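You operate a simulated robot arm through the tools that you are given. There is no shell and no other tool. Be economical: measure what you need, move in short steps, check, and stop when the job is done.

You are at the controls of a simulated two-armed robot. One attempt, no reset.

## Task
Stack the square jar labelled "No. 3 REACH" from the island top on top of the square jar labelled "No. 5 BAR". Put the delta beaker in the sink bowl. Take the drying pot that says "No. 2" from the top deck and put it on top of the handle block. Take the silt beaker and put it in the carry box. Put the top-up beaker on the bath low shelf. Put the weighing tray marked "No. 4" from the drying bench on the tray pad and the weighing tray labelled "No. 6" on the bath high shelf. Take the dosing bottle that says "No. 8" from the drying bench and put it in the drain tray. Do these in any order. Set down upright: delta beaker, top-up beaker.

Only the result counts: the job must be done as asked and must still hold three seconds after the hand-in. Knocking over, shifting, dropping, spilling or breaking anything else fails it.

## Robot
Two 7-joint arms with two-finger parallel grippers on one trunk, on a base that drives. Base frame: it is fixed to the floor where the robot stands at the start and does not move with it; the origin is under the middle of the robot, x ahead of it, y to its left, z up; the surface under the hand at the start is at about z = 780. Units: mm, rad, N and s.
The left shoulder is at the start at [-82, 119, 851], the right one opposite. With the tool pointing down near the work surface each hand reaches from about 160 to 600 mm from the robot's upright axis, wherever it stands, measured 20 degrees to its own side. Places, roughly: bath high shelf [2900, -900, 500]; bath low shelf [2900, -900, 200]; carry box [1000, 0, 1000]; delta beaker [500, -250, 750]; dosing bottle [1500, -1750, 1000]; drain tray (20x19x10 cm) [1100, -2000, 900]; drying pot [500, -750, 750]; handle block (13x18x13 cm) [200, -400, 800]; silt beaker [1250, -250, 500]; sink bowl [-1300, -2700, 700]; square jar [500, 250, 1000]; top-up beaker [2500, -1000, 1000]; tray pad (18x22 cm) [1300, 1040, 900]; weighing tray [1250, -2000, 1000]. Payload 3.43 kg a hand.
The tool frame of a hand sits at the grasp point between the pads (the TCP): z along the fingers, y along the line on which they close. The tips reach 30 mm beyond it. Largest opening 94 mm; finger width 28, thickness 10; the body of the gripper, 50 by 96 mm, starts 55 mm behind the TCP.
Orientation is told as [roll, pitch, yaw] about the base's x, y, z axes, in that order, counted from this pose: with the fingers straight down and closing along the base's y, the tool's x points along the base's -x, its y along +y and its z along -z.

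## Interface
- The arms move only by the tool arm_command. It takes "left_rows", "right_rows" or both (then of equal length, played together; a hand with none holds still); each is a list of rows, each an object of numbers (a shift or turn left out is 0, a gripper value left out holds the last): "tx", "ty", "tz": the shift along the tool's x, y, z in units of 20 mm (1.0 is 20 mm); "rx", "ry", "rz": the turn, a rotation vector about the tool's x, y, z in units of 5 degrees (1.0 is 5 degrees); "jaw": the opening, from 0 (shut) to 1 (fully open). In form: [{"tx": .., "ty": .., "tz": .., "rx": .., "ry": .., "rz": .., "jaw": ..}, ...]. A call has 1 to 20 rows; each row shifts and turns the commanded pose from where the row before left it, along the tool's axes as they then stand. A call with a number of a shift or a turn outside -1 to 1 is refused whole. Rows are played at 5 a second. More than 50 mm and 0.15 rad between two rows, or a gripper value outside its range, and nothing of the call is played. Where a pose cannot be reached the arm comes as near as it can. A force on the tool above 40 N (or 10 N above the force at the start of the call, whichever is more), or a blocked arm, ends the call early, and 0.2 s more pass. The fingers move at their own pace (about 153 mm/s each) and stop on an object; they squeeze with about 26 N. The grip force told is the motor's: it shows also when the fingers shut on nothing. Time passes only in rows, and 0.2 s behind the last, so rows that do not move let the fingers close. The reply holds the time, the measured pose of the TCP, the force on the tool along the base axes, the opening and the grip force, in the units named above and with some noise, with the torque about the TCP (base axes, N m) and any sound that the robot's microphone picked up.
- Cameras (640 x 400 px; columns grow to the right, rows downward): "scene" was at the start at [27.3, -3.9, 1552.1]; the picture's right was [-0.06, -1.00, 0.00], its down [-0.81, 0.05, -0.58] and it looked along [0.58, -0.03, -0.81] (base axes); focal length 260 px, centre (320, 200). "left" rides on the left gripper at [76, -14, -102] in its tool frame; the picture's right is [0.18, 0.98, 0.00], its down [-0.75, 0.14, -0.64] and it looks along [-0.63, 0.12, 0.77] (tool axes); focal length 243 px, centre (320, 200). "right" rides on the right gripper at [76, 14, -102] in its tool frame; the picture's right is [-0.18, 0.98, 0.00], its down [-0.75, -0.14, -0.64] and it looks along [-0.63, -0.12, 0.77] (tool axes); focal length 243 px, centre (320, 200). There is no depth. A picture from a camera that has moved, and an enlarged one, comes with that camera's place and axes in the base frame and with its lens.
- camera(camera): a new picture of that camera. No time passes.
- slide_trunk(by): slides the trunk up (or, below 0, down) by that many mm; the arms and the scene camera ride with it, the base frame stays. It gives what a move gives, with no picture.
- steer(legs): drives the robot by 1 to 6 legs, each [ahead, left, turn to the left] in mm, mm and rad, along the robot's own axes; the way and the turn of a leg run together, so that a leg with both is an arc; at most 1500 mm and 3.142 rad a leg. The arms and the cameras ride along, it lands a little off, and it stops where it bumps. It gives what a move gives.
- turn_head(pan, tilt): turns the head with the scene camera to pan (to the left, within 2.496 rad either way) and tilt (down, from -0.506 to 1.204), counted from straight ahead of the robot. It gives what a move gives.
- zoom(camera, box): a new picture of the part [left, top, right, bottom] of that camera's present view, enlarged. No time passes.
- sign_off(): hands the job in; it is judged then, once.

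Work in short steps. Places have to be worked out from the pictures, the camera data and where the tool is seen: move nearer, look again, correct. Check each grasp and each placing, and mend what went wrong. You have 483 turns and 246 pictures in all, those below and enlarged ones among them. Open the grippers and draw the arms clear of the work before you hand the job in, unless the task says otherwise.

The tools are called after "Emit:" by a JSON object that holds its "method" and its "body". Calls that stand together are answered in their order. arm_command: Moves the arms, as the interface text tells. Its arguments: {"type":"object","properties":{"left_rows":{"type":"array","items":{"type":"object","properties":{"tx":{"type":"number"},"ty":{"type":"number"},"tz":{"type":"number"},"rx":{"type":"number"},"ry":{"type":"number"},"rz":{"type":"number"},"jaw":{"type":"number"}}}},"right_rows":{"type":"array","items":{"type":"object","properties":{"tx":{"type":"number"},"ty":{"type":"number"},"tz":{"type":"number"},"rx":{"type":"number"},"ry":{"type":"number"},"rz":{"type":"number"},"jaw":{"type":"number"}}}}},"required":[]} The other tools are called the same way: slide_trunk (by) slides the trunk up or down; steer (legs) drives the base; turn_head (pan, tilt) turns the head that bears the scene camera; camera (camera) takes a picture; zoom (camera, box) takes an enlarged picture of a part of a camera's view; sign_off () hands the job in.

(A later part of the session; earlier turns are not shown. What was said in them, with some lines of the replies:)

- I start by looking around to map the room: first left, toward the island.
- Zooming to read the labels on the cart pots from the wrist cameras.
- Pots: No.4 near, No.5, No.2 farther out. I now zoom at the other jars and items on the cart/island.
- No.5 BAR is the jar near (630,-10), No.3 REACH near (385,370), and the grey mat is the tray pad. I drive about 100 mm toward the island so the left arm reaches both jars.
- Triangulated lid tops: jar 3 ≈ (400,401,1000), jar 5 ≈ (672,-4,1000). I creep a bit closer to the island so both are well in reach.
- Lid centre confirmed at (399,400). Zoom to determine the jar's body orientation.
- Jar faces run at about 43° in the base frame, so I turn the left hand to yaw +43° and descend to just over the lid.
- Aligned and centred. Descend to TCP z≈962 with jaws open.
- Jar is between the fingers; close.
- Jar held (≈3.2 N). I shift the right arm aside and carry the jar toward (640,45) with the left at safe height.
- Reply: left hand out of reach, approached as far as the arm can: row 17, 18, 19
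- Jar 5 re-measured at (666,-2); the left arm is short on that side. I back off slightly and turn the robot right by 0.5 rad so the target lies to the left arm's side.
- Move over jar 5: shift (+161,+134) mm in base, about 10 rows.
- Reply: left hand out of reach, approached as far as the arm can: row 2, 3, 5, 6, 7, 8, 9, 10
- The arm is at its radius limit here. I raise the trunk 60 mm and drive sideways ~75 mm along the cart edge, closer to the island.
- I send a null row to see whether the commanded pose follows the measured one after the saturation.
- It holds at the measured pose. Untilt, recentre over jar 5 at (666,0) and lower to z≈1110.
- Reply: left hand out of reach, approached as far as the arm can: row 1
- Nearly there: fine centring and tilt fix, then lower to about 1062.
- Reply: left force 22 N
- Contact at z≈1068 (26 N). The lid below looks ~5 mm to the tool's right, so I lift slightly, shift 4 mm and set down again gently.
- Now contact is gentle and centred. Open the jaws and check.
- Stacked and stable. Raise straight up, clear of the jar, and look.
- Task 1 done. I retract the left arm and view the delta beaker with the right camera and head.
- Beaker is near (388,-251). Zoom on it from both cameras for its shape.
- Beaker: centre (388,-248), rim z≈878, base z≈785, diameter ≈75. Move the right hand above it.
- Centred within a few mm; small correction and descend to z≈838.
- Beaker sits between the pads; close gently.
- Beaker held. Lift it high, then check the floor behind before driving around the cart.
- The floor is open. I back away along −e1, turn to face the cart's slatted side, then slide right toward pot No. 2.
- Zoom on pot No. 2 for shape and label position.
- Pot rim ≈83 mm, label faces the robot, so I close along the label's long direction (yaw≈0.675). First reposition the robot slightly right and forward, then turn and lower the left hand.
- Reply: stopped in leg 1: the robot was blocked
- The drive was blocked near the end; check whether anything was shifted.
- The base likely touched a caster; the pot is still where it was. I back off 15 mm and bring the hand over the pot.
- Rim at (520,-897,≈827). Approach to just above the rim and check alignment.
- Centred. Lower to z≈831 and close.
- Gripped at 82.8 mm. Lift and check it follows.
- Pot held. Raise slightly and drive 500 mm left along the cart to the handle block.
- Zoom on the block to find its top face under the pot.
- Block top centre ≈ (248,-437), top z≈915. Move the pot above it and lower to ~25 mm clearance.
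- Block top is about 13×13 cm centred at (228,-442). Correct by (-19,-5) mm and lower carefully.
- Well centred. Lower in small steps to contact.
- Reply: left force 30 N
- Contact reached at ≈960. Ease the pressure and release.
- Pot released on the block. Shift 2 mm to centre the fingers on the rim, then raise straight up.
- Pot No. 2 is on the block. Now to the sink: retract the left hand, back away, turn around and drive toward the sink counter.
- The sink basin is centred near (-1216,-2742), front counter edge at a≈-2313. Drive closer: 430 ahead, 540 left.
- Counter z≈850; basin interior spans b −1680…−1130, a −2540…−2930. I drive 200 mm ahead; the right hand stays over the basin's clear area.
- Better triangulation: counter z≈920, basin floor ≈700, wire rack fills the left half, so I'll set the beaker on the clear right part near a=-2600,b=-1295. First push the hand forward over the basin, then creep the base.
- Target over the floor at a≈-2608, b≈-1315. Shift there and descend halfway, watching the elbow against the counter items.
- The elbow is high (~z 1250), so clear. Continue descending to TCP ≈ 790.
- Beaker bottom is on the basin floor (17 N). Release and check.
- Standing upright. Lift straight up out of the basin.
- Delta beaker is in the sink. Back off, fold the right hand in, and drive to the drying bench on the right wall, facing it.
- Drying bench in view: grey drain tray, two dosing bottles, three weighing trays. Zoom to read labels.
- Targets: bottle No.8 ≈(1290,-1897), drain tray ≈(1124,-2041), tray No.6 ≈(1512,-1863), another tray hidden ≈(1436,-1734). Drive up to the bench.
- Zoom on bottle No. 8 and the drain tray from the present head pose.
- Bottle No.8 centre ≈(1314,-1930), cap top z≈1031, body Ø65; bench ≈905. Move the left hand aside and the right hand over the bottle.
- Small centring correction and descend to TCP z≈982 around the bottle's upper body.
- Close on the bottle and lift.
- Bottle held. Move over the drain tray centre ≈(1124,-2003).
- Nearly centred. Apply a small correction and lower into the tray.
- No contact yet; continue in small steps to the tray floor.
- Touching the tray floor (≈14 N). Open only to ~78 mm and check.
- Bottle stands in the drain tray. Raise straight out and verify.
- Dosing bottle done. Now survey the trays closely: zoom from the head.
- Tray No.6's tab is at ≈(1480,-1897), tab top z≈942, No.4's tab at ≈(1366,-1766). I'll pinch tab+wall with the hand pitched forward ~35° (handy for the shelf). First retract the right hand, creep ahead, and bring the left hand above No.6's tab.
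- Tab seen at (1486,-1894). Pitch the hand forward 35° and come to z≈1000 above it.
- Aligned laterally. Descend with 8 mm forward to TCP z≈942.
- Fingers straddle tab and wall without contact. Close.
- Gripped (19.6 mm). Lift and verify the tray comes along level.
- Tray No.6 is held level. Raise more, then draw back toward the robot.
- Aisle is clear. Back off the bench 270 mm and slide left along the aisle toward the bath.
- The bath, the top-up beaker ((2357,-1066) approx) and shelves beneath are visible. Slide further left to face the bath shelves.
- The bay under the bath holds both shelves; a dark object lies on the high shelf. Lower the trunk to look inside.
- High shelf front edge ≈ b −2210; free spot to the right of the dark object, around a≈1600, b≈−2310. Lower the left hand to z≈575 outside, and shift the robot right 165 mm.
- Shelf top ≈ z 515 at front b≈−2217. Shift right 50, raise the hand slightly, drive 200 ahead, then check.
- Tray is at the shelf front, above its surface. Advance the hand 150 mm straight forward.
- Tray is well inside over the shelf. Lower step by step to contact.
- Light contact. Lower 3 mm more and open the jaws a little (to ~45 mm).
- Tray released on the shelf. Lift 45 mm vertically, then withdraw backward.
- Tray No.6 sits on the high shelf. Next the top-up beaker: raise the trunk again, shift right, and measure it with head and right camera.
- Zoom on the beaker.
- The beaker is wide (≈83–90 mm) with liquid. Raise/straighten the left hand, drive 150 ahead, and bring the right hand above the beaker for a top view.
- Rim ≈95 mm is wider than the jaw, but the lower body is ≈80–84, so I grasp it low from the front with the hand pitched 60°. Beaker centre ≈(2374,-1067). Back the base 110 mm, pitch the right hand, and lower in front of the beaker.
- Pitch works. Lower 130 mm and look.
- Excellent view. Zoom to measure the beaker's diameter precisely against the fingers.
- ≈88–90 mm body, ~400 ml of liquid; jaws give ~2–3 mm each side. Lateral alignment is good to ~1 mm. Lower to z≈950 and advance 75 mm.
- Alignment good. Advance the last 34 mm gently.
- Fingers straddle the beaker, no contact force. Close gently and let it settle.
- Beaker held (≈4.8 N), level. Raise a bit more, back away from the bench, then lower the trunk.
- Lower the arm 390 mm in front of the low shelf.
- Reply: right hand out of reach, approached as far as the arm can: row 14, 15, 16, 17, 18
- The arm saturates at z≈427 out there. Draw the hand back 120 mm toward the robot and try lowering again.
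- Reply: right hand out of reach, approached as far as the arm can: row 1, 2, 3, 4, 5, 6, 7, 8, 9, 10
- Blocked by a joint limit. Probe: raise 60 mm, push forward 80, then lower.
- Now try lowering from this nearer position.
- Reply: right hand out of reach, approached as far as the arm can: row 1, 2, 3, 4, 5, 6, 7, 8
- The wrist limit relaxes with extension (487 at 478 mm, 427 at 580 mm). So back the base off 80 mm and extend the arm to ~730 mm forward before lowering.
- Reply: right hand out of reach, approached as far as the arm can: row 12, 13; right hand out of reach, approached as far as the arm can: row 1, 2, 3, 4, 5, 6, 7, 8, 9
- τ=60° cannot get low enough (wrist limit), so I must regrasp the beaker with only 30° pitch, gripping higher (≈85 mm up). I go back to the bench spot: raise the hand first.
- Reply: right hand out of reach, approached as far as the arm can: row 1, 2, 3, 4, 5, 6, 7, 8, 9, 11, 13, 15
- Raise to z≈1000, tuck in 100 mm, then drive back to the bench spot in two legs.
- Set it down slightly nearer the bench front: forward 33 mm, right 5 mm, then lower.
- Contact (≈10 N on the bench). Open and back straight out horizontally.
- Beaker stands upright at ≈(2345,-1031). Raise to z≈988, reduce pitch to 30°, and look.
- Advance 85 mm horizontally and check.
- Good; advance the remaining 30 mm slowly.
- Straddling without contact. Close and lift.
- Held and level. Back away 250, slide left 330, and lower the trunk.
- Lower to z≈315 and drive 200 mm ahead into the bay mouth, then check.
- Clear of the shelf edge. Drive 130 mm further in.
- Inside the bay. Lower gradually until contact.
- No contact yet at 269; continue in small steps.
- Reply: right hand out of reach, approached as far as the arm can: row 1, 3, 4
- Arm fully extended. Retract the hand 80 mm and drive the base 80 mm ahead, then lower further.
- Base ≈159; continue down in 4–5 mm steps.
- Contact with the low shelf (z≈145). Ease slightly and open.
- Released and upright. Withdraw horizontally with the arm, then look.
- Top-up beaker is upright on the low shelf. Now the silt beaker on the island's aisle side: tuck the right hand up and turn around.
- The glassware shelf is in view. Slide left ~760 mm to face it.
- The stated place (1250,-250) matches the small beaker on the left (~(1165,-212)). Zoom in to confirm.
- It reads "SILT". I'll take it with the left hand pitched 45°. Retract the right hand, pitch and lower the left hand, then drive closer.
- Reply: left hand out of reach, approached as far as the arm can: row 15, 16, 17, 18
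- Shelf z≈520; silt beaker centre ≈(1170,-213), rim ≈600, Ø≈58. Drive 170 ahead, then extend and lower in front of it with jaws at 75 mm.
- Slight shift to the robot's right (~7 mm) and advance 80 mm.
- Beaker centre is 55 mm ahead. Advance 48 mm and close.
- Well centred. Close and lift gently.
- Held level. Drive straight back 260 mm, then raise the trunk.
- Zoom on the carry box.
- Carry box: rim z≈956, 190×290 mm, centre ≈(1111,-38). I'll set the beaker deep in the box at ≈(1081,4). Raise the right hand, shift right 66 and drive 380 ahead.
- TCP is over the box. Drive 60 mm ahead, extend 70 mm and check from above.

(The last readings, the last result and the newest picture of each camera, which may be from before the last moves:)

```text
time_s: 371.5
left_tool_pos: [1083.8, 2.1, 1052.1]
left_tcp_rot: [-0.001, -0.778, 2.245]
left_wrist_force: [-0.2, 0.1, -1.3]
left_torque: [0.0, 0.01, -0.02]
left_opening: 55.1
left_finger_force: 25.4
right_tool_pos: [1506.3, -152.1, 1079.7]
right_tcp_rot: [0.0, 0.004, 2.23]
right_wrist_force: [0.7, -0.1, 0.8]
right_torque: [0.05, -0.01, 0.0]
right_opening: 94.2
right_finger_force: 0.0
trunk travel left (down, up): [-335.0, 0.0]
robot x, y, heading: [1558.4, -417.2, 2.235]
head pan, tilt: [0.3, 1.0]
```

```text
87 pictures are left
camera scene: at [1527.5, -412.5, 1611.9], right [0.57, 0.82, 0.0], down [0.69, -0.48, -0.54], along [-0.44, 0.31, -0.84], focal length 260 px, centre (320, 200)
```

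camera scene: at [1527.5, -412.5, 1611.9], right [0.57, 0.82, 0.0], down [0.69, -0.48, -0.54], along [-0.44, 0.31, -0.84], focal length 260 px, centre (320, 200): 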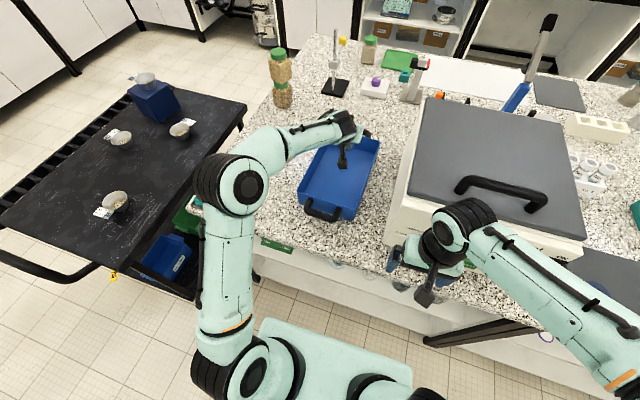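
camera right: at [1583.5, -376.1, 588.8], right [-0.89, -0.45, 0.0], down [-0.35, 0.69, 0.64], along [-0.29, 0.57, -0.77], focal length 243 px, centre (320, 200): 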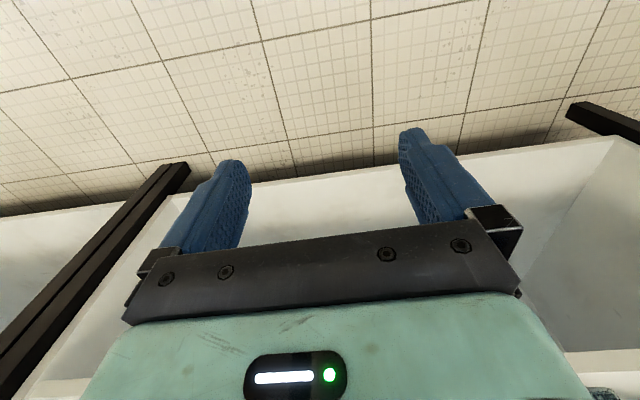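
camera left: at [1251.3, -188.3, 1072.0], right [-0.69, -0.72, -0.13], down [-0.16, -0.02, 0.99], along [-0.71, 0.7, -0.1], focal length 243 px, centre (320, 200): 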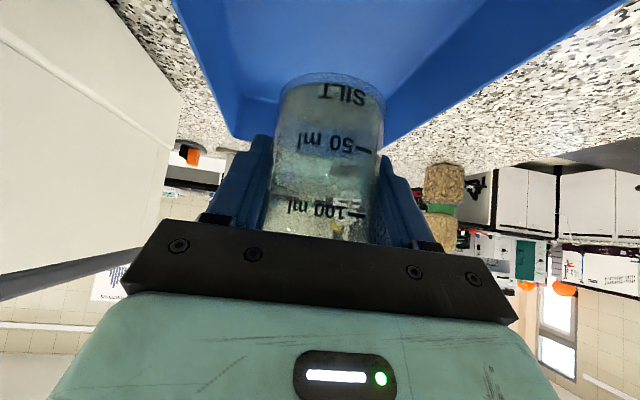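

Target point is 183 mm from the near wall, laterally centred. Lower to just above the floor.

Emit:
{"method": "arm_command", "body": {"left_rows": [{"tx": 0.7, "tz": 0.7}, {"tx": 0.7, "tz": 0.7}, {"tx": 0.7, "tz": 0.7}, {"tx": 0.7, "tz": 0.7}, {"tx": 0.35, "tz": 0.35}, {"tx": 0.18, "tz": 0.18}]}}

Emit:
{"method": "camera", "body": {"camera": "left"}}

```text
time_s: 372.9
left_tool_pos: [1084.7, 1.3, 957.3]
left_tcp_rot: [0.001, -0.778, 2.245]
left_wrist_force: [-0.8, -0.3, -1.3]
left_torque: [0.03, -0.01, 0.02]
left_opening: 55.0
left_finger_force: 26.3
right_tool_pos: [1506.8, -151.7, 1079.3]
right_tcp_rot: [0.0, 0.003, 2.229]
right_wrist_force: [0.0, -0.1, -0.5]
right_torque: [0.01, 0.0, -0.03]
right_opening: 93.9
right_finger_force: 0.1
trunk travel left (down, up): [-335.0, 0.0]
robot x, y, heading: [1559.4, -416.2, 2.233]
head pan, tilt: [0.3, 1.0]
```

```text
86 pictures are left
camera left: at [1173.6, -88.8, 977.5], right [-0.69, -0.72, -0.13], down [-0.16, -0.02, 0.99], along [-0.71, 0.7, -0.1], focal length 243 px, centre (320, 200)
```

left: 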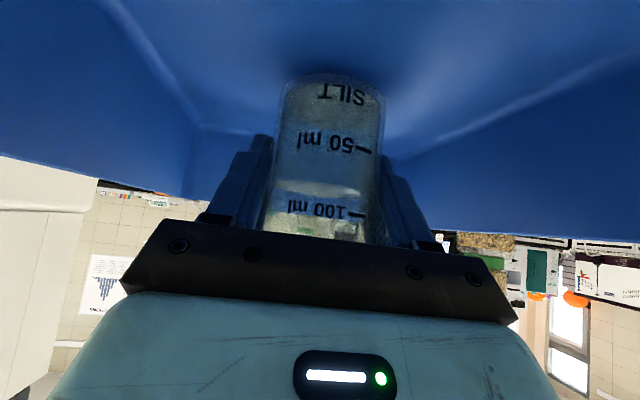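

Inside the box. Continue in 3–4 mm steps until contact.

Emit:
{"method": "arm_command", "body": {"left_rows": [{"tx": 0.13, "tz": 0.13}, {"tx": 0.1, "tz": 0.1}, {"tx": 0.1, "tz": 0.1}, {"tx": 0.1, "tz": 0.1}]}}

```text
time_s: 373.9
left_tool_pos: [1084.4, 1.7, 949.1]
left_tcp_rot: [0.001, -0.784, 2.246]
left_wrist_force: [0.2, -2.8, 9.9]
left_torque: [-0.46, -0.15, -0.02]
left_opening: 55.2
left_finger_force: 26.3
right_tool_pos: [1506.0, -152.2, 1079.8]
right_tcp_rot: [0.001, 0.002, 2.231]
right_wrist_force: [-0.1, 0.3, -0.5]
right_torque: [0.0, 0.0, 0.01]
right_opening: 94.0
right_finger_force: 0.1
trunk travel left (down, up): [-335.0, 0.0]
robot x, y, heading: [1558.1, -420.2, 2.232]
head pan, tilt: [0.3, 1.0]
```

Contact. Release and raise straight up.

Emit:
{"method": "arm_command", "body": {"left_rows": [{"tx": -0.03, "tz": -0.03}, {"jaw": 0.85}, {"jaw": 0.85}, {"tx": -0.2, "tz": -0.2}, {"tx": -0.7, "tz": -0.7}, {"tx": -0.7, "tz": -0.7}, {"tx": -0.7, "tz": -0.7}, {"tx": -0.7, "tz": -0.7}, {"tx": -0.7, "tz": -0.7}, {"tx": -0.7, "tz": -0.7}]}}

Emit:
{"method": "camera", "body": {"camera": "left"}}

Emit:
{"method": "zoom", "body": {"camera": "scene", "box": [280, 110, 400, 230]}}

```text
time_s: 376.1
left_tool_pos: [1083.9, 1.8, 1071.3]
left_tcp_rot: [0.0, -0.779, 2.244]
left_wrist_force: [1.2, 0.1, 1.1]
left_torque: [0.01, 0.02, 0.0]
left_opening: 79.8
left_finger_force: 0.1
right_tool_pos: [1506.8, -151.3, 1079.8]
right_tcp_rot: [0.0, 0.0, 2.229]
right_wrist_force: [0.3, 0.7, -0.3]
right_torque: [0.0, 0.0, 0.03]
right_opening: 94.0
right_finger_force: 0.2
trunk travel left (down, up): [-335.0, 0.0]
robot x, y, heading: [1558.3, -416.4, 2.232]
head pan, tilt: [0.3, 1.0]
```

```text
85 pictures are left
camera left: at [1172.6, -88.7, 1090.9], right [-0.69, -0.72, -0.13], down [-0.16, -0.02, 0.99], along [-0.71, 0.7, -0.1], focal length 243 px, centre (320, 200)
```

left: 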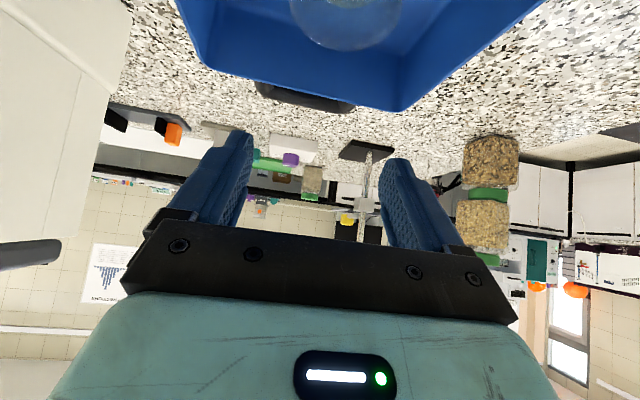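

```text
3.33 times, centred on (340, 170) of scene
camera zoom: at [1527.6, -412.8, 1611.9], right [0.57, 0.82, 0.0], down [0.69, -0.48, -0.54], along [-0.44, 0.31, -0.84], focal length 865 px, centre (253, 300)
```

zoom: 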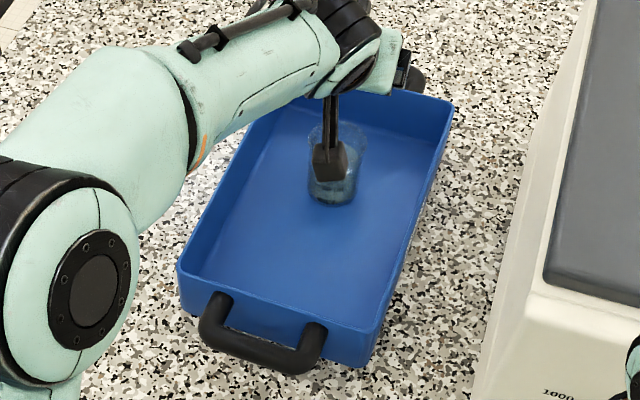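

Silt beaker stands in the carry box. Last task: tray No.4. Back off, straighten and tuck the left hand, turn to face the bench.

Emit:
{"method": "steer", "body": {"legs": [[-300, 0, 0]]}}

Emit:
{"method": "arm_command", "body": {"left_rows": [{"ry": 1}, {"ry": 1}, {"ry": 1}, {"ry": 1}, {"ry": 1}, {"ry": 1}, {"ry": 1}, {"ry": 1}, {"ry": 1, "jaw": 1}, {"tx": 1}, {"tx": 1}, {"tx": 1}, {"tx": 1}, {"tx": 1}, {"tx": 1}, {"tx": 1}, {"tx": 1}, {"tx": 1}, {"tx": 1}, {"tx": 1}]}}

Emit:
{"method": "steer", "body": {"legs": [[0, 0, -3.14], [0, -1110, 0]]}}

Emit:
{"method": "turn_head", "body": {"pan": 0.0, "tilt": 0.7}}

Emit:
{"method": "camera", "body": {"camera": "scene"}}

```text
time_s: 378.1
left_tool_pos: [1265.6, -234.1, 1070.5]
left_tcp_rot: [0.001, -0.781, 2.244]
left_wrist_force: [0.4, -0.8, -0.3]
left_torque: [0.0, 0.03, 0.0]
left_opening: 79.9
left_finger_force: 0.1
right_tool_pos: [1690.3, -386.6, 1079.7]
right_tcp_rot: [0.001, 0.004, 2.23]
right_wrist_force: [0.3, -0.6, -0.5]
right_torque: [0.02, -0.03, 0.0]
right_opening: 94.0
right_finger_force: 0.1
trunk travel left (down, up): [-335.0, 0.0]
robot x, y, heading: [1742.5, -654.9, 2.237]
head pan, tilt: [0.3, 1.0]
```

```text
time_s: 382.3
left_tool_pos: [1422.9, -445.9, 1049.5]
left_tcp_rot: [0.001, -0.06, 2.244]
left_wrist_force: [1.0, -1.0, -0.3]
left_torque: [-0.01, 0.03, 0.02]
left_opening: 93.9
left_finger_force: 0.1
left hand out of reach, approached as far as the arm can: row 6, 7, 8, 9
right_tool_pos: [1690.7, -387.1, 1079.0]
right_tcp_rot: [-0.001, 0.001, 2.231]
right_wrist_force: [0.0, -0.1, 0.1]
right_torque: [-0.02, 0.0, 0.02]
right_opening: 94.0
right_finger_force: 0.2
trunk travel left (down, up): [-335.0, 0.0]
robot x, y, heading: [1742.0, -651.5, 2.233]
head pan, tilt: [0.3, 1.0]
```

```text
time_s: 399.7
left_tool_pos: [1160.2, -1522.6, 1048.6]
left_tcp_rot: [0.003, -0.059, -0.935]
left_wrist_force: [0.4, 0.0, -0.1]
left_torque: [0.02, 0.03, 0.03]
left_opening: 94.1
left_finger_force: 0.1
right_tool_pos: [891.3, -1571.9, 1079.5]
right_tcp_rot: [-0.002, 0.001, -0.95]
right_wrist_force: [-0.8, 0.2, -0.7]
right_torque: [-0.02, -0.01, 0.0]
right_opening: 94.0
right_finger_force: 0.0
trunk travel left (down, up): [-335.0, 0.0]
robot x, y, heading: [849.2, -1306.4, -0.944]
head pan, tilt: [0.3, 1.0]
```

```text
time_s: 400.5
left_tool_pos: [1159.1, -1524.8, 1049.8]
left_tcp_rot: [0.002, -0.058, -0.937]
left_wrist_force: [-0.4, -0.4, -0.6]
left_torque: [-0.03, 0.02, -0.01]
left_opening: 94.0
left_finger_force: 0.1
right_tool_pos: [891.0, -1571.5, 1079.7]
right_tcp_rot: [0.0, 0.003, -0.949]
right_wrist_force: [-0.3, 0.4, 0.2]
right_torque: [0.05, -0.01, 0.0]
right_opening: 94.1
right_finger_force: 0.1
trunk travel left (down, up): [-335.0, 0.0]
robot x, y, heading: [850.3, -1303.9, -0.945]
head pan, tilt: [0.0, 0.7]
```

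```text
83 pictures are left
camera scene: at [871.7, -1335.6, 1635.2], right [-0.81, -0.59, 0.0], down [-0.38, 0.52, -0.76], along [0.45, -0.62, -0.64], focal length 260 px, centre (320, 200)
```

scene: 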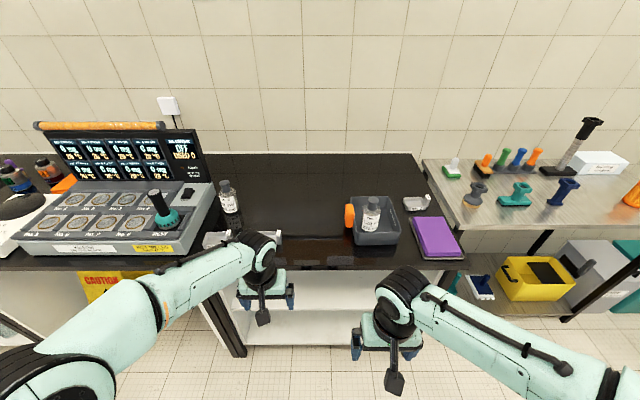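

Close to the earlier pose. Correct heading by +0.037, drive 260 ahead, level the left hand, and view tray No.4.

Emit:
{"method": "steer", "body": {"legs": [[0, 0, 0.037], [260, 0, 0]]}}

Emit:
{"method": "arm_command", "body": {"left_rows": [{"ry": 0.68}]}}

Emit:
{"method": "camera", "body": {"camera": "left"}}

```text
time_s: 402.8
left_tool_pos: [1328.3, -1716.8, 1049.0]
left_tcp_rot: [0.002, -0.059, -0.895]
left_wrist_force: [0.4, -0.4, 0.2]
left_torque: [0.0, 0.04, 0.01]
left_opening: 94.1
left_finger_force: 0.0
right_tool_pos: [1061.9, -1773.0, 1078.1]
right_tcp_rot: [0.001, 0.002, -0.911]
right_wrist_force: [0.2, -0.3, -0.3]
right_torque: [0.01, -0.03, -0.01]
right_opening: 94.3
right_finger_force: 0.1
trunk travel left (down, up): [-335.0, 0.0]
robot x, y, heading: [1009.0, -1508.1, -0.905]
head pan, tilt: [0.0, 0.7]
```

```text
time_s: 403.1
left_tool_pos: [1327.1, -1715.9, 1048.4]
left_tcp_rot: [0.002, 0.0, -0.895]
left_wrist_force: [0.1, 0.1, 0.6]
left_torque: [0.0, 0.0, -0.02]
left_opening: 93.8
left_finger_force: 0.0
right_tool_pos: [1061.2, -1774.2, 1078.9]
right_tcp_rot: [-0.001, 0.003, -0.91]
right_wrist_force: [0.7, 0.0, -0.3]
right_torque: [0.04, -0.02, 0.01]
right_opening: 94.2
right_finger_force: 0.1
trunk travel left (down, up): [-335.0, 0.0]
robot x, y, heading: [1009.4, -1505.8, -0.906]
head pan, tilt: [0.0, 0.7]
```

```text
82 pictures are left
camera left: at [1269.0, -1665.8, 1152.1], right [0.65, 0.76, 0.0], down [0.58, -0.5, 0.64], along [0.49, -0.42, -0.77], focal length 243 px, centre (320, 200)
```

left: 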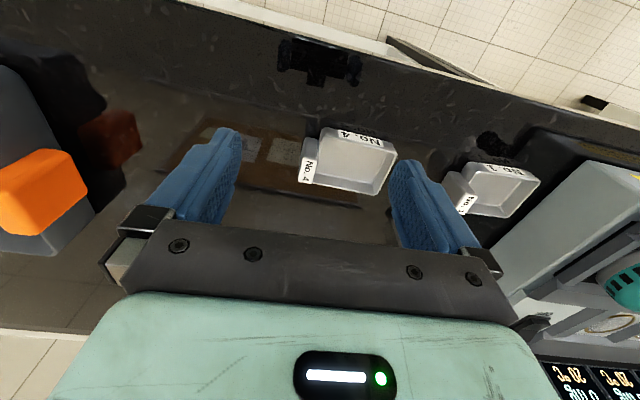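

Tray No.4 tab at ≈(1364,-1763), tray rotated ~−7° relative to the hand. Align above it.

Emit:
{"method": "arm_command", "body": {"left_rows": [{"tx": -1, "ty": 0.05, "jaw": 0.75}, {"tx": -1, "ty": 0.05, "rz": 0.75}, {"tx": -1, "ty": 0.05, "rz": 0.75}, {"tz": 1}, {"tz": 1}, {"tz": 1}]}}

Emit:
{"method": "camera", "body": {"camera": "left"}}

```text
time_s: 404.6
left_tool_pos: [1367.8, -1761.8, 988.8]
left_tcp_rot: [0.003, 0.002, -1.028]
left_wrist_force: [0.4, 0.0, 0.7]
left_torque: [-0.04, 0.01, 0.0]
left_opening: 70.5
left_finger_force: 0.0
right_tool_pos: [1062.0, -1775.0, 1078.6]
right_tcp_rot: [0.0, 0.004, -0.908]
right_wrist_force: [0.1, -0.7, 0.4]
right_torque: [-0.01, 0.02, 0.01]
right_opening: 94.0
right_finger_force: 0.1
trunk travel left (down, up): [-335.0, 0.0]
robot x, y, heading: [1010.2, -1508.4, -0.906]
head pan, tilt: [0.0, 0.7]
```

```text
81 pictures are left
camera left: at [1315.2, -1704.7, 1091.8], right [0.75, 0.67, 0.0], down [0.51, -0.57, 0.64], along [0.43, -0.48, -0.77], focal length 243 px, centre (320, 200)
```

left: 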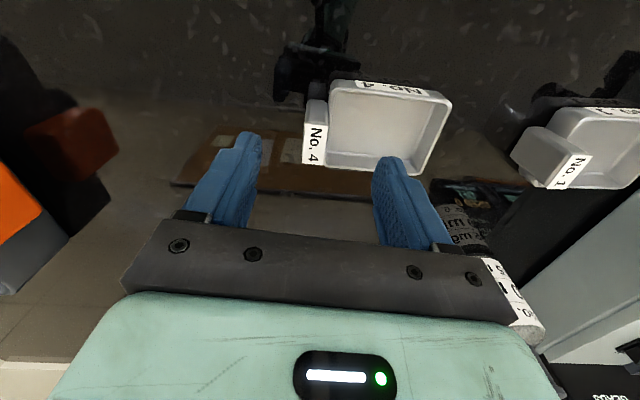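

Aligned. Shift 3 mm, descend to z≈942 and close.

Emit:
{"method": "arm_command", "body": {"left_rows": [{"ty": -0.15, "tz": 0.8}, {"tz": 0.8}, {"tz": 0.75}]}}

Emit:
{"method": "camera", "body": {"camera": "left"}}

```text
time_s: 405.4
left_tool_pos: [1363.8, -1762.8, 941.4]
left_tcp_rot: [0.002, 0.0, -1.027]
left_wrist_force: [-0.7, -0.1, -0.6]
left_torque: [-0.01, -0.04, 0.0]
left_opening: 70.7
left_finger_force: 0.0
right_tool_pos: [1061.6, -1774.4, 1079.3]
right_tcp_rot: [0.001, 0.003, -0.909]
right_wrist_force: [0.9, 0.0, 0.6]
right_torque: [0.01, -0.03, 0.0]
right_opening: 93.8
right_finger_force: 0.1
trunk travel left (down, up): [-335.0, 0.0]
robot x, y, heading: [1007.9, -1507.9, -0.904]
head pan, tilt: [0.0, 0.7]
```

```text
80 pictures are left
camera left: at [1312.4, -1706.4, 1044.3], right [0.75, 0.67, 0.0], down [0.51, -0.57, 0.64], along [0.43, -0.48, -0.77], focal length 243 px, centre (320, 200)
```

left: 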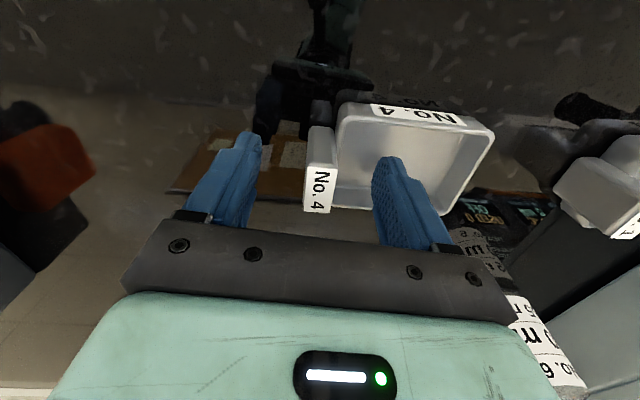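

Emit:
{"method": "arm_command", "body": {"left_rows": [{"jaw": 0.5}, {"jaw": 0.3}, {"jaw": 0.1}, {"jaw": 0}, {"jaw": 0}]}}

Emit:
{"method": "arm_command", "body": {"left_rows": [{"tz": -0.5}, {"tz": -1}, {"tz": -1}, {"tz": -1}, {"tz": -1}, {"tz": -1}]}}

Emit:
{"method": "camera", "body": {"camera": "left"}}

```text
time_s: 406.6
left_tool_pos: [1364.1, -1762.7, 941.1]
left_tcp_rot: [0.0, -0.001, -1.026]
left_wrist_force: [0.8, 1.2, 4.8]
left_torque: [0.3, -0.4, 0.11]
left_opening: 19.7
left_finger_force: 25.6
right_tool_pos: [1060.8, -1774.0, 1078.5]
right_tcp_rot: [-0.002, 0.001, -0.909]
right_wrist_force: [0.2, 0.1, 0.0]
right_torque: [-0.02, -0.01, -0.02]
right_opening: 93.9
right_finger_force: 0.1
trunk travel left (down, up): [-335.0, 0.0]
robot x, y, heading: [1011.8, -1508.1, -0.908]
head pan, tilt: [0.0, 0.7]
```

```text
time_s: 407.9
left_tool_pos: [1363.5, -1763.2, 1051.7]
left_tcp_rot: [0.001, 0.001, -1.026]
left_wrist_force: [-0.9, 0.9, -0.3]
left_torque: [-0.01, 0.0, 0.02]
left_opening: 19.3
left_finger_force: 26.1
right_tool_pos: [1061.9, -1774.0, 1078.9]
right_tcp_rot: [0.0, 0.003, -0.911]
right_wrist_force: [-0.7, 0.7, -0.6]
right_torque: [-0.02, -0.01, 0.04]
right_opening: 93.9
right_finger_force: 0.1
trunk travel left (down, up): [-335.0, 0.0]
robot x, y, heading: [1009.6, -1507.2, -0.905]
head pan, tilt: [0.0, 0.7]
```

```text
79 pictures are left
camera left: at [1311.9, -1706.1, 1155.6], right [0.75, 0.67, 0.0], down [0.51, -0.57, 0.64], along [0.43, -0.48, -0.77], focal length 243 px, centre (320, 200)
```

left: 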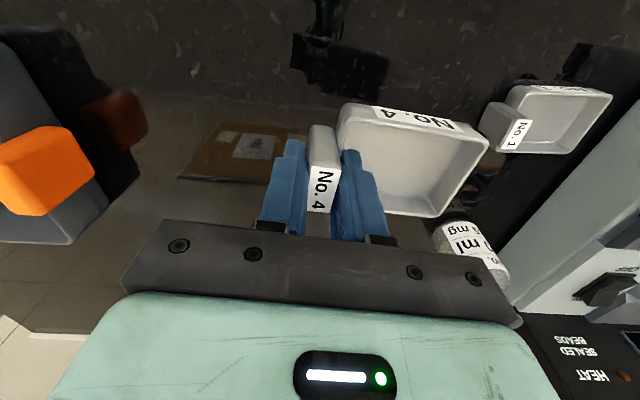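

Tray No.4 held. Now travel around: back 250, right 570, back 2260 to the far side of the island.

Emit:
{"method": "steer", "body": {"legs": [[-250, 0, 0], [0, -580, 0], [-1130, 0, 0]]}}

Emit:
{"method": "turn_head", "body": {"pan": 2.2, "tilt": 0.6}}

Emit:
{"method": "camera", "body": {"camera": "scene"}}

```text
time_s: 420.4
left_tool_pos: [48.6, -1032.4, 1051.3]
left_tcp_rot: [0.002, 0.002, -1.022]
left_wrist_force: [0.6, -0.1, -0.3]
left_torque: [-0.02, -0.01, 0.05]
left_opening: 19.5
left_finger_force: 25.9
right_tool_pos: [-253.5, -1045.2, 1077.4]
right_tcp_rot: [0.001, 0.002, -0.903]
right_wrist_force: [-0.1, -0.4, 0.7]
right_torque: [-0.01, 0.03, -0.01]
right_opening: 94.1
right_finger_force: 0.1
trunk travel left (down, up): [-335.0, 0.0]
robot x, y, heading: [-310.1, -775.3, -0.897]
head pan, tilt: [0.0, 0.7]
```

```text
time_s: 422.4
left_tool_pos: [48.7, -1032.0, 1053.7]
left_tcp_rot: [0.001, 0.002, -1.02]
left_wrist_force: [-0.2, -1.2, -0.4]
left_torque: [0.02, 0.02, -0.02]
left_opening: 19.5
left_finger_force: 26.5
right_tool_pos: [-253.0, -1044.4, 1079.3]
right_tcp_rot: [0.0, 0.005, -0.904]
right_wrist_force: [-0.6, -0.4, 0.5]
right_torque: [-0.04, 0.0, -0.01]
right_opening: 94.1
right_finger_force: 0.1
trunk travel left (down, up): [-335.0, 0.0]
robot x, y, heading: [-313.0, -776.2, -0.9]
head pan, tilt: [2.201, 0.6]
```

```text
78 pictures are left
camera scene: at [-312.7, -658.2, 1643.9], right [0.96, -0.27, 0.0], down [-0.15, -0.54, -0.83], along [0.22, 0.79, -0.56], focal length 260 px, centre (320, 200)
```

scene: 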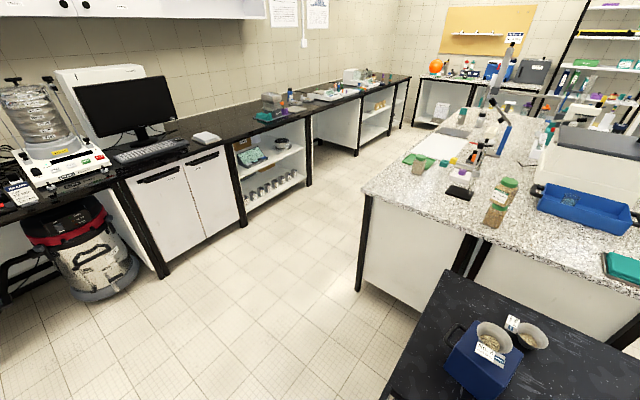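

Far-side aisle is clear. Continue back 1080, then slide left ~2250 along the island.

Emit:
{"method": "steer", "body": {"legs": [[-1080, 0, -0.008], [0, 1130, 0], [0, 1130, 0]]}}

Emit:
{"method": "turn_head", "body": {"pan": 0.1, "tilt": 0.75}}

Emit:
{"method": "camera", "body": {"camera": "scene"}}

```text
time_s: 447.5
left_tool_pos: [1131.1, 1223.9, 1051.3]
left_tcp_rot: [0.003, 0.001, -1.015]
left_wrist_force: [-0.2, 0.0, -0.7]
left_torque: [-0.02, -0.01, -0.02]
left_opening: 19.5
left_finger_force: 26.1
right_tool_pos: [828.7, 1207.9, 1078.7]
right_tcp_rot: [0.0, 0.004, -0.897]
right_wrist_force: [-0.2, -0.3, 0.0]
right_torque: [-0.02, -0.01, -0.01]
right_opening: 94.0
right_finger_force: 0.1
trunk travel left (down, up): [-335.0, 0.0]
robot x, y, heading: [772.0, 1476.3, -0.892]
head pan, tilt: [2.201, 0.6]
```

```text
time_s: 449.5
left_tool_pos: [1130.6, 1223.3, 1051.4]
left_tcp_rot: [0.002, 0.003, -1.013]
left_wrist_force: [0.1, -0.4, 0.4]
left_torque: [-0.02, -0.02, -0.03]
left_opening: 19.5
left_finger_force: 25.7
right_tool_pos: [827.2, 1208.8, 1080.0]
right_tcp_rot: [0.001, 0.003, -0.897]
right_wrist_force: [0.9, 0.1, 0.5]
right_torque: [-0.03, 0.0, 0.03]
right_opening: 94.1
right_finger_force: 0.1
trunk travel left (down, up): [-335.0, 0.0]
robot x, y, heading: [776.3, 1472.5, -0.892]
head pan, tilt: [0.099, 0.75]
```

```text
77 pictures are left
camera scene: at [800.8, 1450.0, 1631.0], right [-0.71, -0.7, 0.0], down [-0.48, 0.49, -0.73], along [0.51, -0.52, -0.68], focal length 260 px, centre (320, 200)
```

scene: 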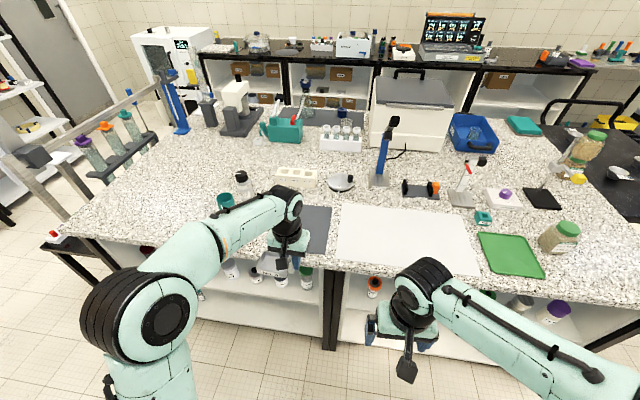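

The grey tray pad's centre is ≈(1291,1031). Drive 235 ahead and 50 right to bring the tray over it.

Emit:
{"method": "steer", "body": {"legs": [[0, -50, -0.01], [235, 0, 0]]}}

Emit:
{"method": "camera", "body": {"camera": "left"}}

Emit:
{"method": "camera", "body": {"camera": "scene"}}

```text
time_s: 451.9
left_tool_pos: [1232.5, 1002.8, 1052.2]
left_tcp_rot: [-0.002, 0.002, -1.027]
left_wrist_force: [0.0, 0.1, -0.8]
left_torque: [-0.01, -0.01, 0.01]
left_opening: 19.5
left_finger_force: 26.2
right_tool_pos: [930.8, 992.8, 1079.9]
right_tcp_rot: [0.0, 0.004, -0.91]
right_wrist_force: [0.6, -0.2, 0.3]
right_torque: [-0.02, 0.0, 0.01]
right_opening: 94.3
right_finger_force: 0.0
trunk travel left (down, up): [-335.0, 0.0]
robot x, y, heading: [879.1, 1256.4, -0.908]
head pan, tilt: [0.099, 0.75]
```

```text
76 pictures are left
camera left: at [1180.3, 1060.4, 1154.9], right [0.75, 0.67, 0.0], down [0.51, -0.57, 0.64], along [0.43, -0.48, -0.77], focal length 243 px, centre (320, 200)
```

left: 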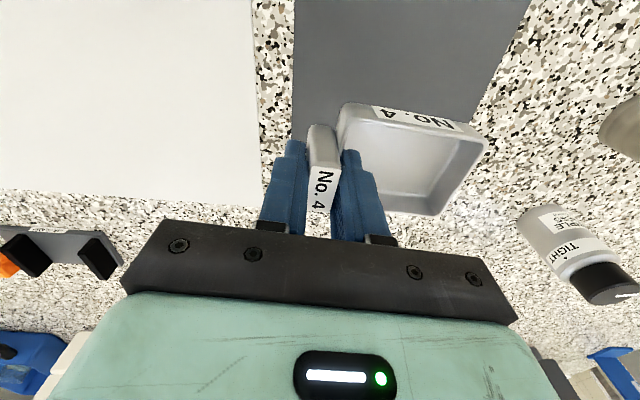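

```text
75 pictures are left
camera scene: at [906.0, 1233.7, 1630.8], right [-0.72, -0.69, 0.0], down [-0.47, 0.49, -0.73], along [0.51, -0.53, -0.68], focal length 260 px, centre (320, 200)
```

scene: 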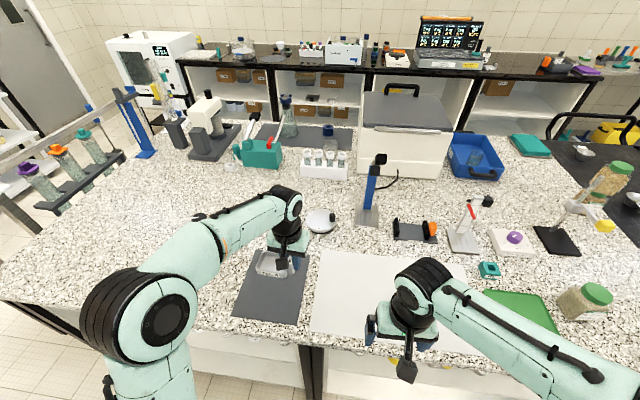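

Tray centre is ~18 mm short of the pad centre. Correct and lower.

Emit:
{"method": "arm_command", "body": {"left_rows": [{"tx": -0.75, "ty": 0.5}, {"tz": 1}, {"tz": 1}, {"tz": 1}, {"tz": 1}, {"tz": 0.9}]}}

Emit:
{"method": "camera", "body": {"camera": "left"}}

Emit:
{"method": "zoom", "body": {"camera": "scene", "box": [210, 200, 350, 340]}}

```text
time_s: 453.3
left_tool_pos: [1250.0, 995.9, 953.0]
left_tcp_rot: [0.002, 0.002, -1.026]
left_wrist_force: [0.3, -0.3, -0.1]
left_torque: [0.01, 0.04, -0.01]
left_opening: 19.4
left_finger_force: 25.5
right_tool_pos: [929.6, 991.1, 1078.6]
right_tcp_rot: [0.001, 0.003, -0.909]
right_wrist_force: [-0.4, 0.6, 0.1]
right_torque: [0.01, 0.03, -0.01]
right_opening: 93.8
right_finger_force: 0.0
trunk travel left (down, up): [-335.0, 0.0]
robot x, y, heading: [878.0, 1256.7, -0.906]
head pan, tilt: [0.099, 0.75]
```

```text
74 pictures are left
camera left: at [1197.5, 1052.4, 1056.2], right [0.74, 0.67, 0.0], down [0.51, -0.57, 0.64], along [0.43, -0.48, -0.77], focal length 243 px, centre (320, 200)
```

left: 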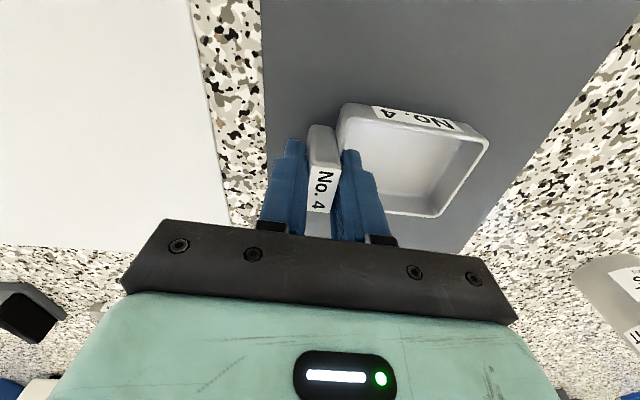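

```text
2.86 times, centred on (280, 270) of scene
camera zoom: at [906.3, 1233.1, 1631.0], right [-0.72, -0.69, 0.0], down [-0.47, 0.49, -0.73], along [0.51, -0.53, -0.68], focal length 742 px, centre (434, 0)
```

zoom: 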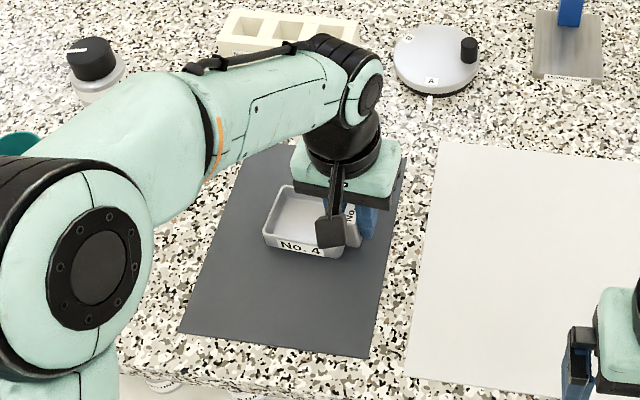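

Tray is well within the pad. Lower to contact in small steps.

Emit:
{"method": "arm_command", "body": {"left_rows": [{"tz": 0.35}, {"tz": 0.2}, {"tz": 0.15}, {"tz": 0.12}]}}

```text
time_s: 454.3
left_tool_pos: [1248.6, 994.9, 938.8]
left_tcp_rot: [0.001, -0.003, -1.027]
left_wrist_force: [-1.9, -2.2, 19.0]
left_torque: [0.22, -0.57, 0.04]
left_opening: 20.0
left_finger_force: 26.1
right_tool_pos: [930.6, 992.2, 1078.2]
right_tcp_rot: [0.002, 0.002, -0.909]
right_wrist_force: [-0.1, -0.4, -0.6]
right_torque: [-0.01, 0.02, -0.03]
right_opening: 93.9
right_finger_force: 0.0
trunk travel left (down, up): [-335.0, 0.0]
robot x, y, heading: [878.9, 1260.0, -0.904]
head pan, tilt: [0.099, 0.75]
```

Contact. Open to ~42 mm and lift straight up.

Emit:
{"method": "arm_command", "body": {"left_rows": [{"tz": -0.05, "jaw": 0.45}, {"jaw": 0.45}, {"jaw": 0.45}]}}

Emit:
{"method": "camera", "body": {"camera": "left"}}

Emit:
{"method": "arm_command", "body": {"left_rows": [{"tz": -0.5}, {"tz": -1}, {"tz": -1}, {"tz": -1}, {"tz": -1}, {"tz": -1}, {"tz": -1}, {"tz": -1}]}}

Emit:
{"method": "camera", "body": {"camera": "left"}}

```text
time_s: 455.1
left_tool_pos: [1249.2, 996.0, 937.5]
left_tcp_rot: [0.002, 0.002, -1.027]
left_wrist_force: [0.2, -0.3, 0.3]
left_torque: [0.02, 0.0, 0.05]
left_opening: 42.3
left_finger_force: 0.0
right_tool_pos: [929.7, 991.2, 1078.9]
right_tcp_rot: [0.0, 0.004, -0.91]
right_wrist_force: [0.0, -0.1, 0.5]
right_torque: [-0.01, -0.02, -0.01]
right_opening: 94.0
right_finger_force: 0.2
trunk travel left (down, up): [-335.0, 0.0]
robot x, y, heading: [873.6, 1257.3, -0.905]
head pan, tilt: [0.099, 0.75]
```

```text
72 pictures are left
camera left: at [1197.4, 1052.8, 1041.2], right [0.74, 0.67, 0.0], down [0.51, -0.57, 0.64], along [0.43, -0.48, -0.77], focal length 243 px, centre (320, 200)
```

left: 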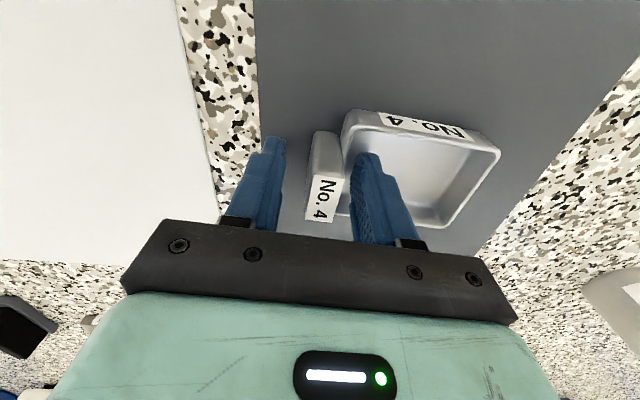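

```text
time_s: 456.9
left_tool_pos: [1248.7, 995.4, 1089.2]
left_tcp_rot: [0.002, 0.002, -1.027]
left_wrist_force: [0.0, -0.9, -0.5]
left_torque: [0.04, 0.0, 0.02]
left_opening: 42.4
left_finger_force: 0.0
right_tool_pos: [930.1, 991.0, 1078.9]
right_tcp_rot: [0.0, 0.003, -0.908]
right_wrist_force: [0.7, -0.5, -0.3]
right_torque: [-0.02, -0.02, -0.02]
right_opening: 94.0
right_finger_force: 0.0
trunk travel left (down, up): [-335.0, 0.0]
robot x, y, heading: [875.7, 1256.7, -0.908]
head pan, tilt: [0.099, 0.75]
```

```text
71 pictures are left
camera left: at [1196.4, 1052.0, 1191.8], right [0.75, 0.67, 0.0], down [0.51, -0.57, 0.64], along [0.43, -0.48, -0.77], focal length 243 px, centre (320, 200)
```

left: 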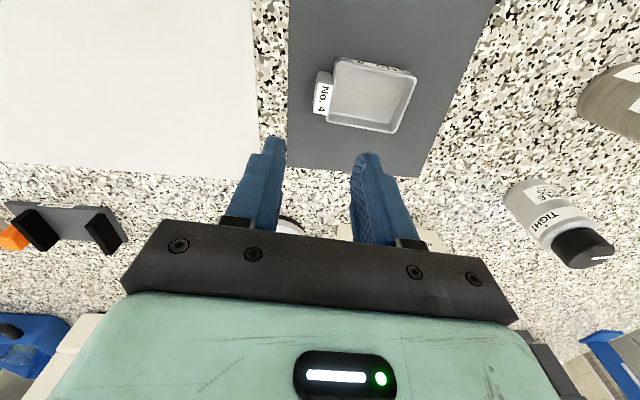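

Tray No.4 lies on the pad. Back the robot away, open both grippers, and take a final look around.

Emit:
{"method": "steer", "body": {"legs": [[-250, 0, 0]]}}

Emit:
{"method": "arm_command", "body": {"left_rows": [{"jaw": 1, "tx": 0.5}, {"tx": 1}, {"tx": 1}]}}

Emit:
{"method": "turn_head", "body": {"pan": -0.3, "tilt": 0.5}}

Emit:
{"method": "zoom", "body": {"camera": "scene", "box": [200, 100, 520, 300]}}

```text
time_s: 458.8
left_tool_pos: [1095.5, 1190.5, 1089.9]
left_tcp_rot: [0.0, 0.0, -1.026]
left_wrist_force: [0.6, -0.9, 0.1]
left_torque: [0.0, 0.02, 0.01]
left_opening: 42.2
left_finger_force: 0.1
right_tool_pos: [777.5, 1187.1, 1079.1]
right_tcp_rot: [-0.001, 0.002, -0.908]
right_wrist_force: [0.1, -0.3, -0.6]
right_torque: [0.0, 0.0, -0.03]
right_opening: 94.0
right_finger_force: 0.1
trunk travel left (down, up): [-335.0, 0.0]
robot x, y, heading: [723.9, 1450.2, -0.906]
head pan, tilt: [0.099, 0.75]
```

```text
time_s: 459.6
left_tool_pos: [1068.9, 1236.4, 1088.3]
left_tcp_rot: [-0.001, 0.001, -1.025]
left_wrist_force: [-0.1, 0.1, -0.8]
left_torque: [0.07, -0.01, 0.0]
left_opening: 93.9
left_finger_force: 0.1
right_tool_pos: [777.3, 1188.9, 1077.8]
right_tcp_rot: [0.001, 0.003, -0.907]
right_wrist_force: [-0.4, -0.3, 0.0]
right_torque: [0.0, -0.01, 0.01]
right_opening: 94.0
right_finger_force: 0.0
trunk travel left (down, up): [-335.0, 0.0]
robot x, y, heading: [722.8, 1455.1, -0.905]
head pan, tilt: [0.099, 0.75]
```

```text
time_s: 460.4
left_tool_pos: [1069.1, 1234.1, 1088.7]
left_tcp_rot: [0.002, 0.002, -1.025]
left_wrist_force: [0.2, 0.8, -1.0]
left_torque: [0.0, 0.02, 0.01]
left_opening: 94.0
left_finger_force: 0.0
right_tool_pos: [776.3, 1187.8, 1079.2]
right_tcp_rot: [0.001, 0.003, -0.907]
right_wrist_force: [-0.5, 0.6, 0.7]
right_torque: [-0.02, 0.02, 0.02]
right_opening: 94.1
right_finger_force: 0.0
trunk travel left (down, up): [-335.0, 0.0]
robot x, y, heading: [721.3, 1450.1, -0.908]
head pan, tilt: [-0.3, 0.499]
```

```text
2.00 times, centred on (360, 200) of scene
camera zoom: at [728.1, 1403.8, 1652.9], right [-0.93, -0.36, 0.0], down [-0.17, 0.45, -0.88], along [0.31, -0.82, -0.48], focal length 519 px, centre (240, 200)
```

zoom: 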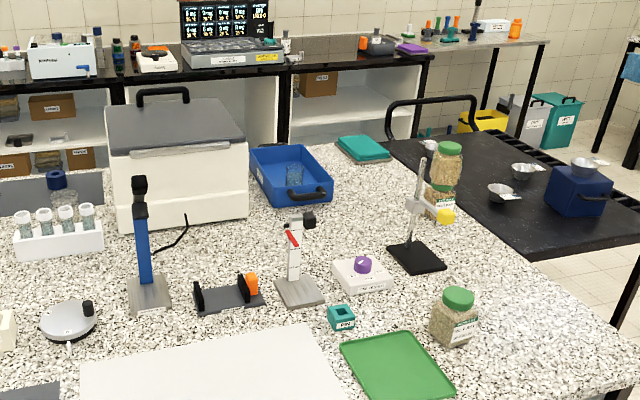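

All results are in place: the jars are stacked, the silt beaker is in the carry box, and the pot is on the block. The grippers are open and the arms are clear, so I hand in.

Emit:
{"method": "sign_off", "body": {}}

```text
The job is handed in.
```

All eight placements are done and handed in, but the base bumped something by the cart once. The drive toward pot No. 2 stopped short, probably on a cart caster. The pot there was still in place afterward and I saw no shift, but I could not rule out a few millimetres.

- **Jars:** "No. 3 REACH" stands on top of "No. 5 BAR" on the island.
- **Delta beaker:** upright on the floor of the sink bowl.
- **Drying pot No. 2:** on top of the handle block.
- **Silt beaker:** upright in the carry box.
- **Top-up beaker:** upright on the bath low shelf. I had to set it back down on the bench once to re-grip it at a flatter angle.
- **Weighing trays:** No. 4 is on the tray pad and No. 6 is on the bath high shelf.
- **Dosing bottle No. 8:** in the drain tray.

Both grippers are open and the arms are clear of the work.
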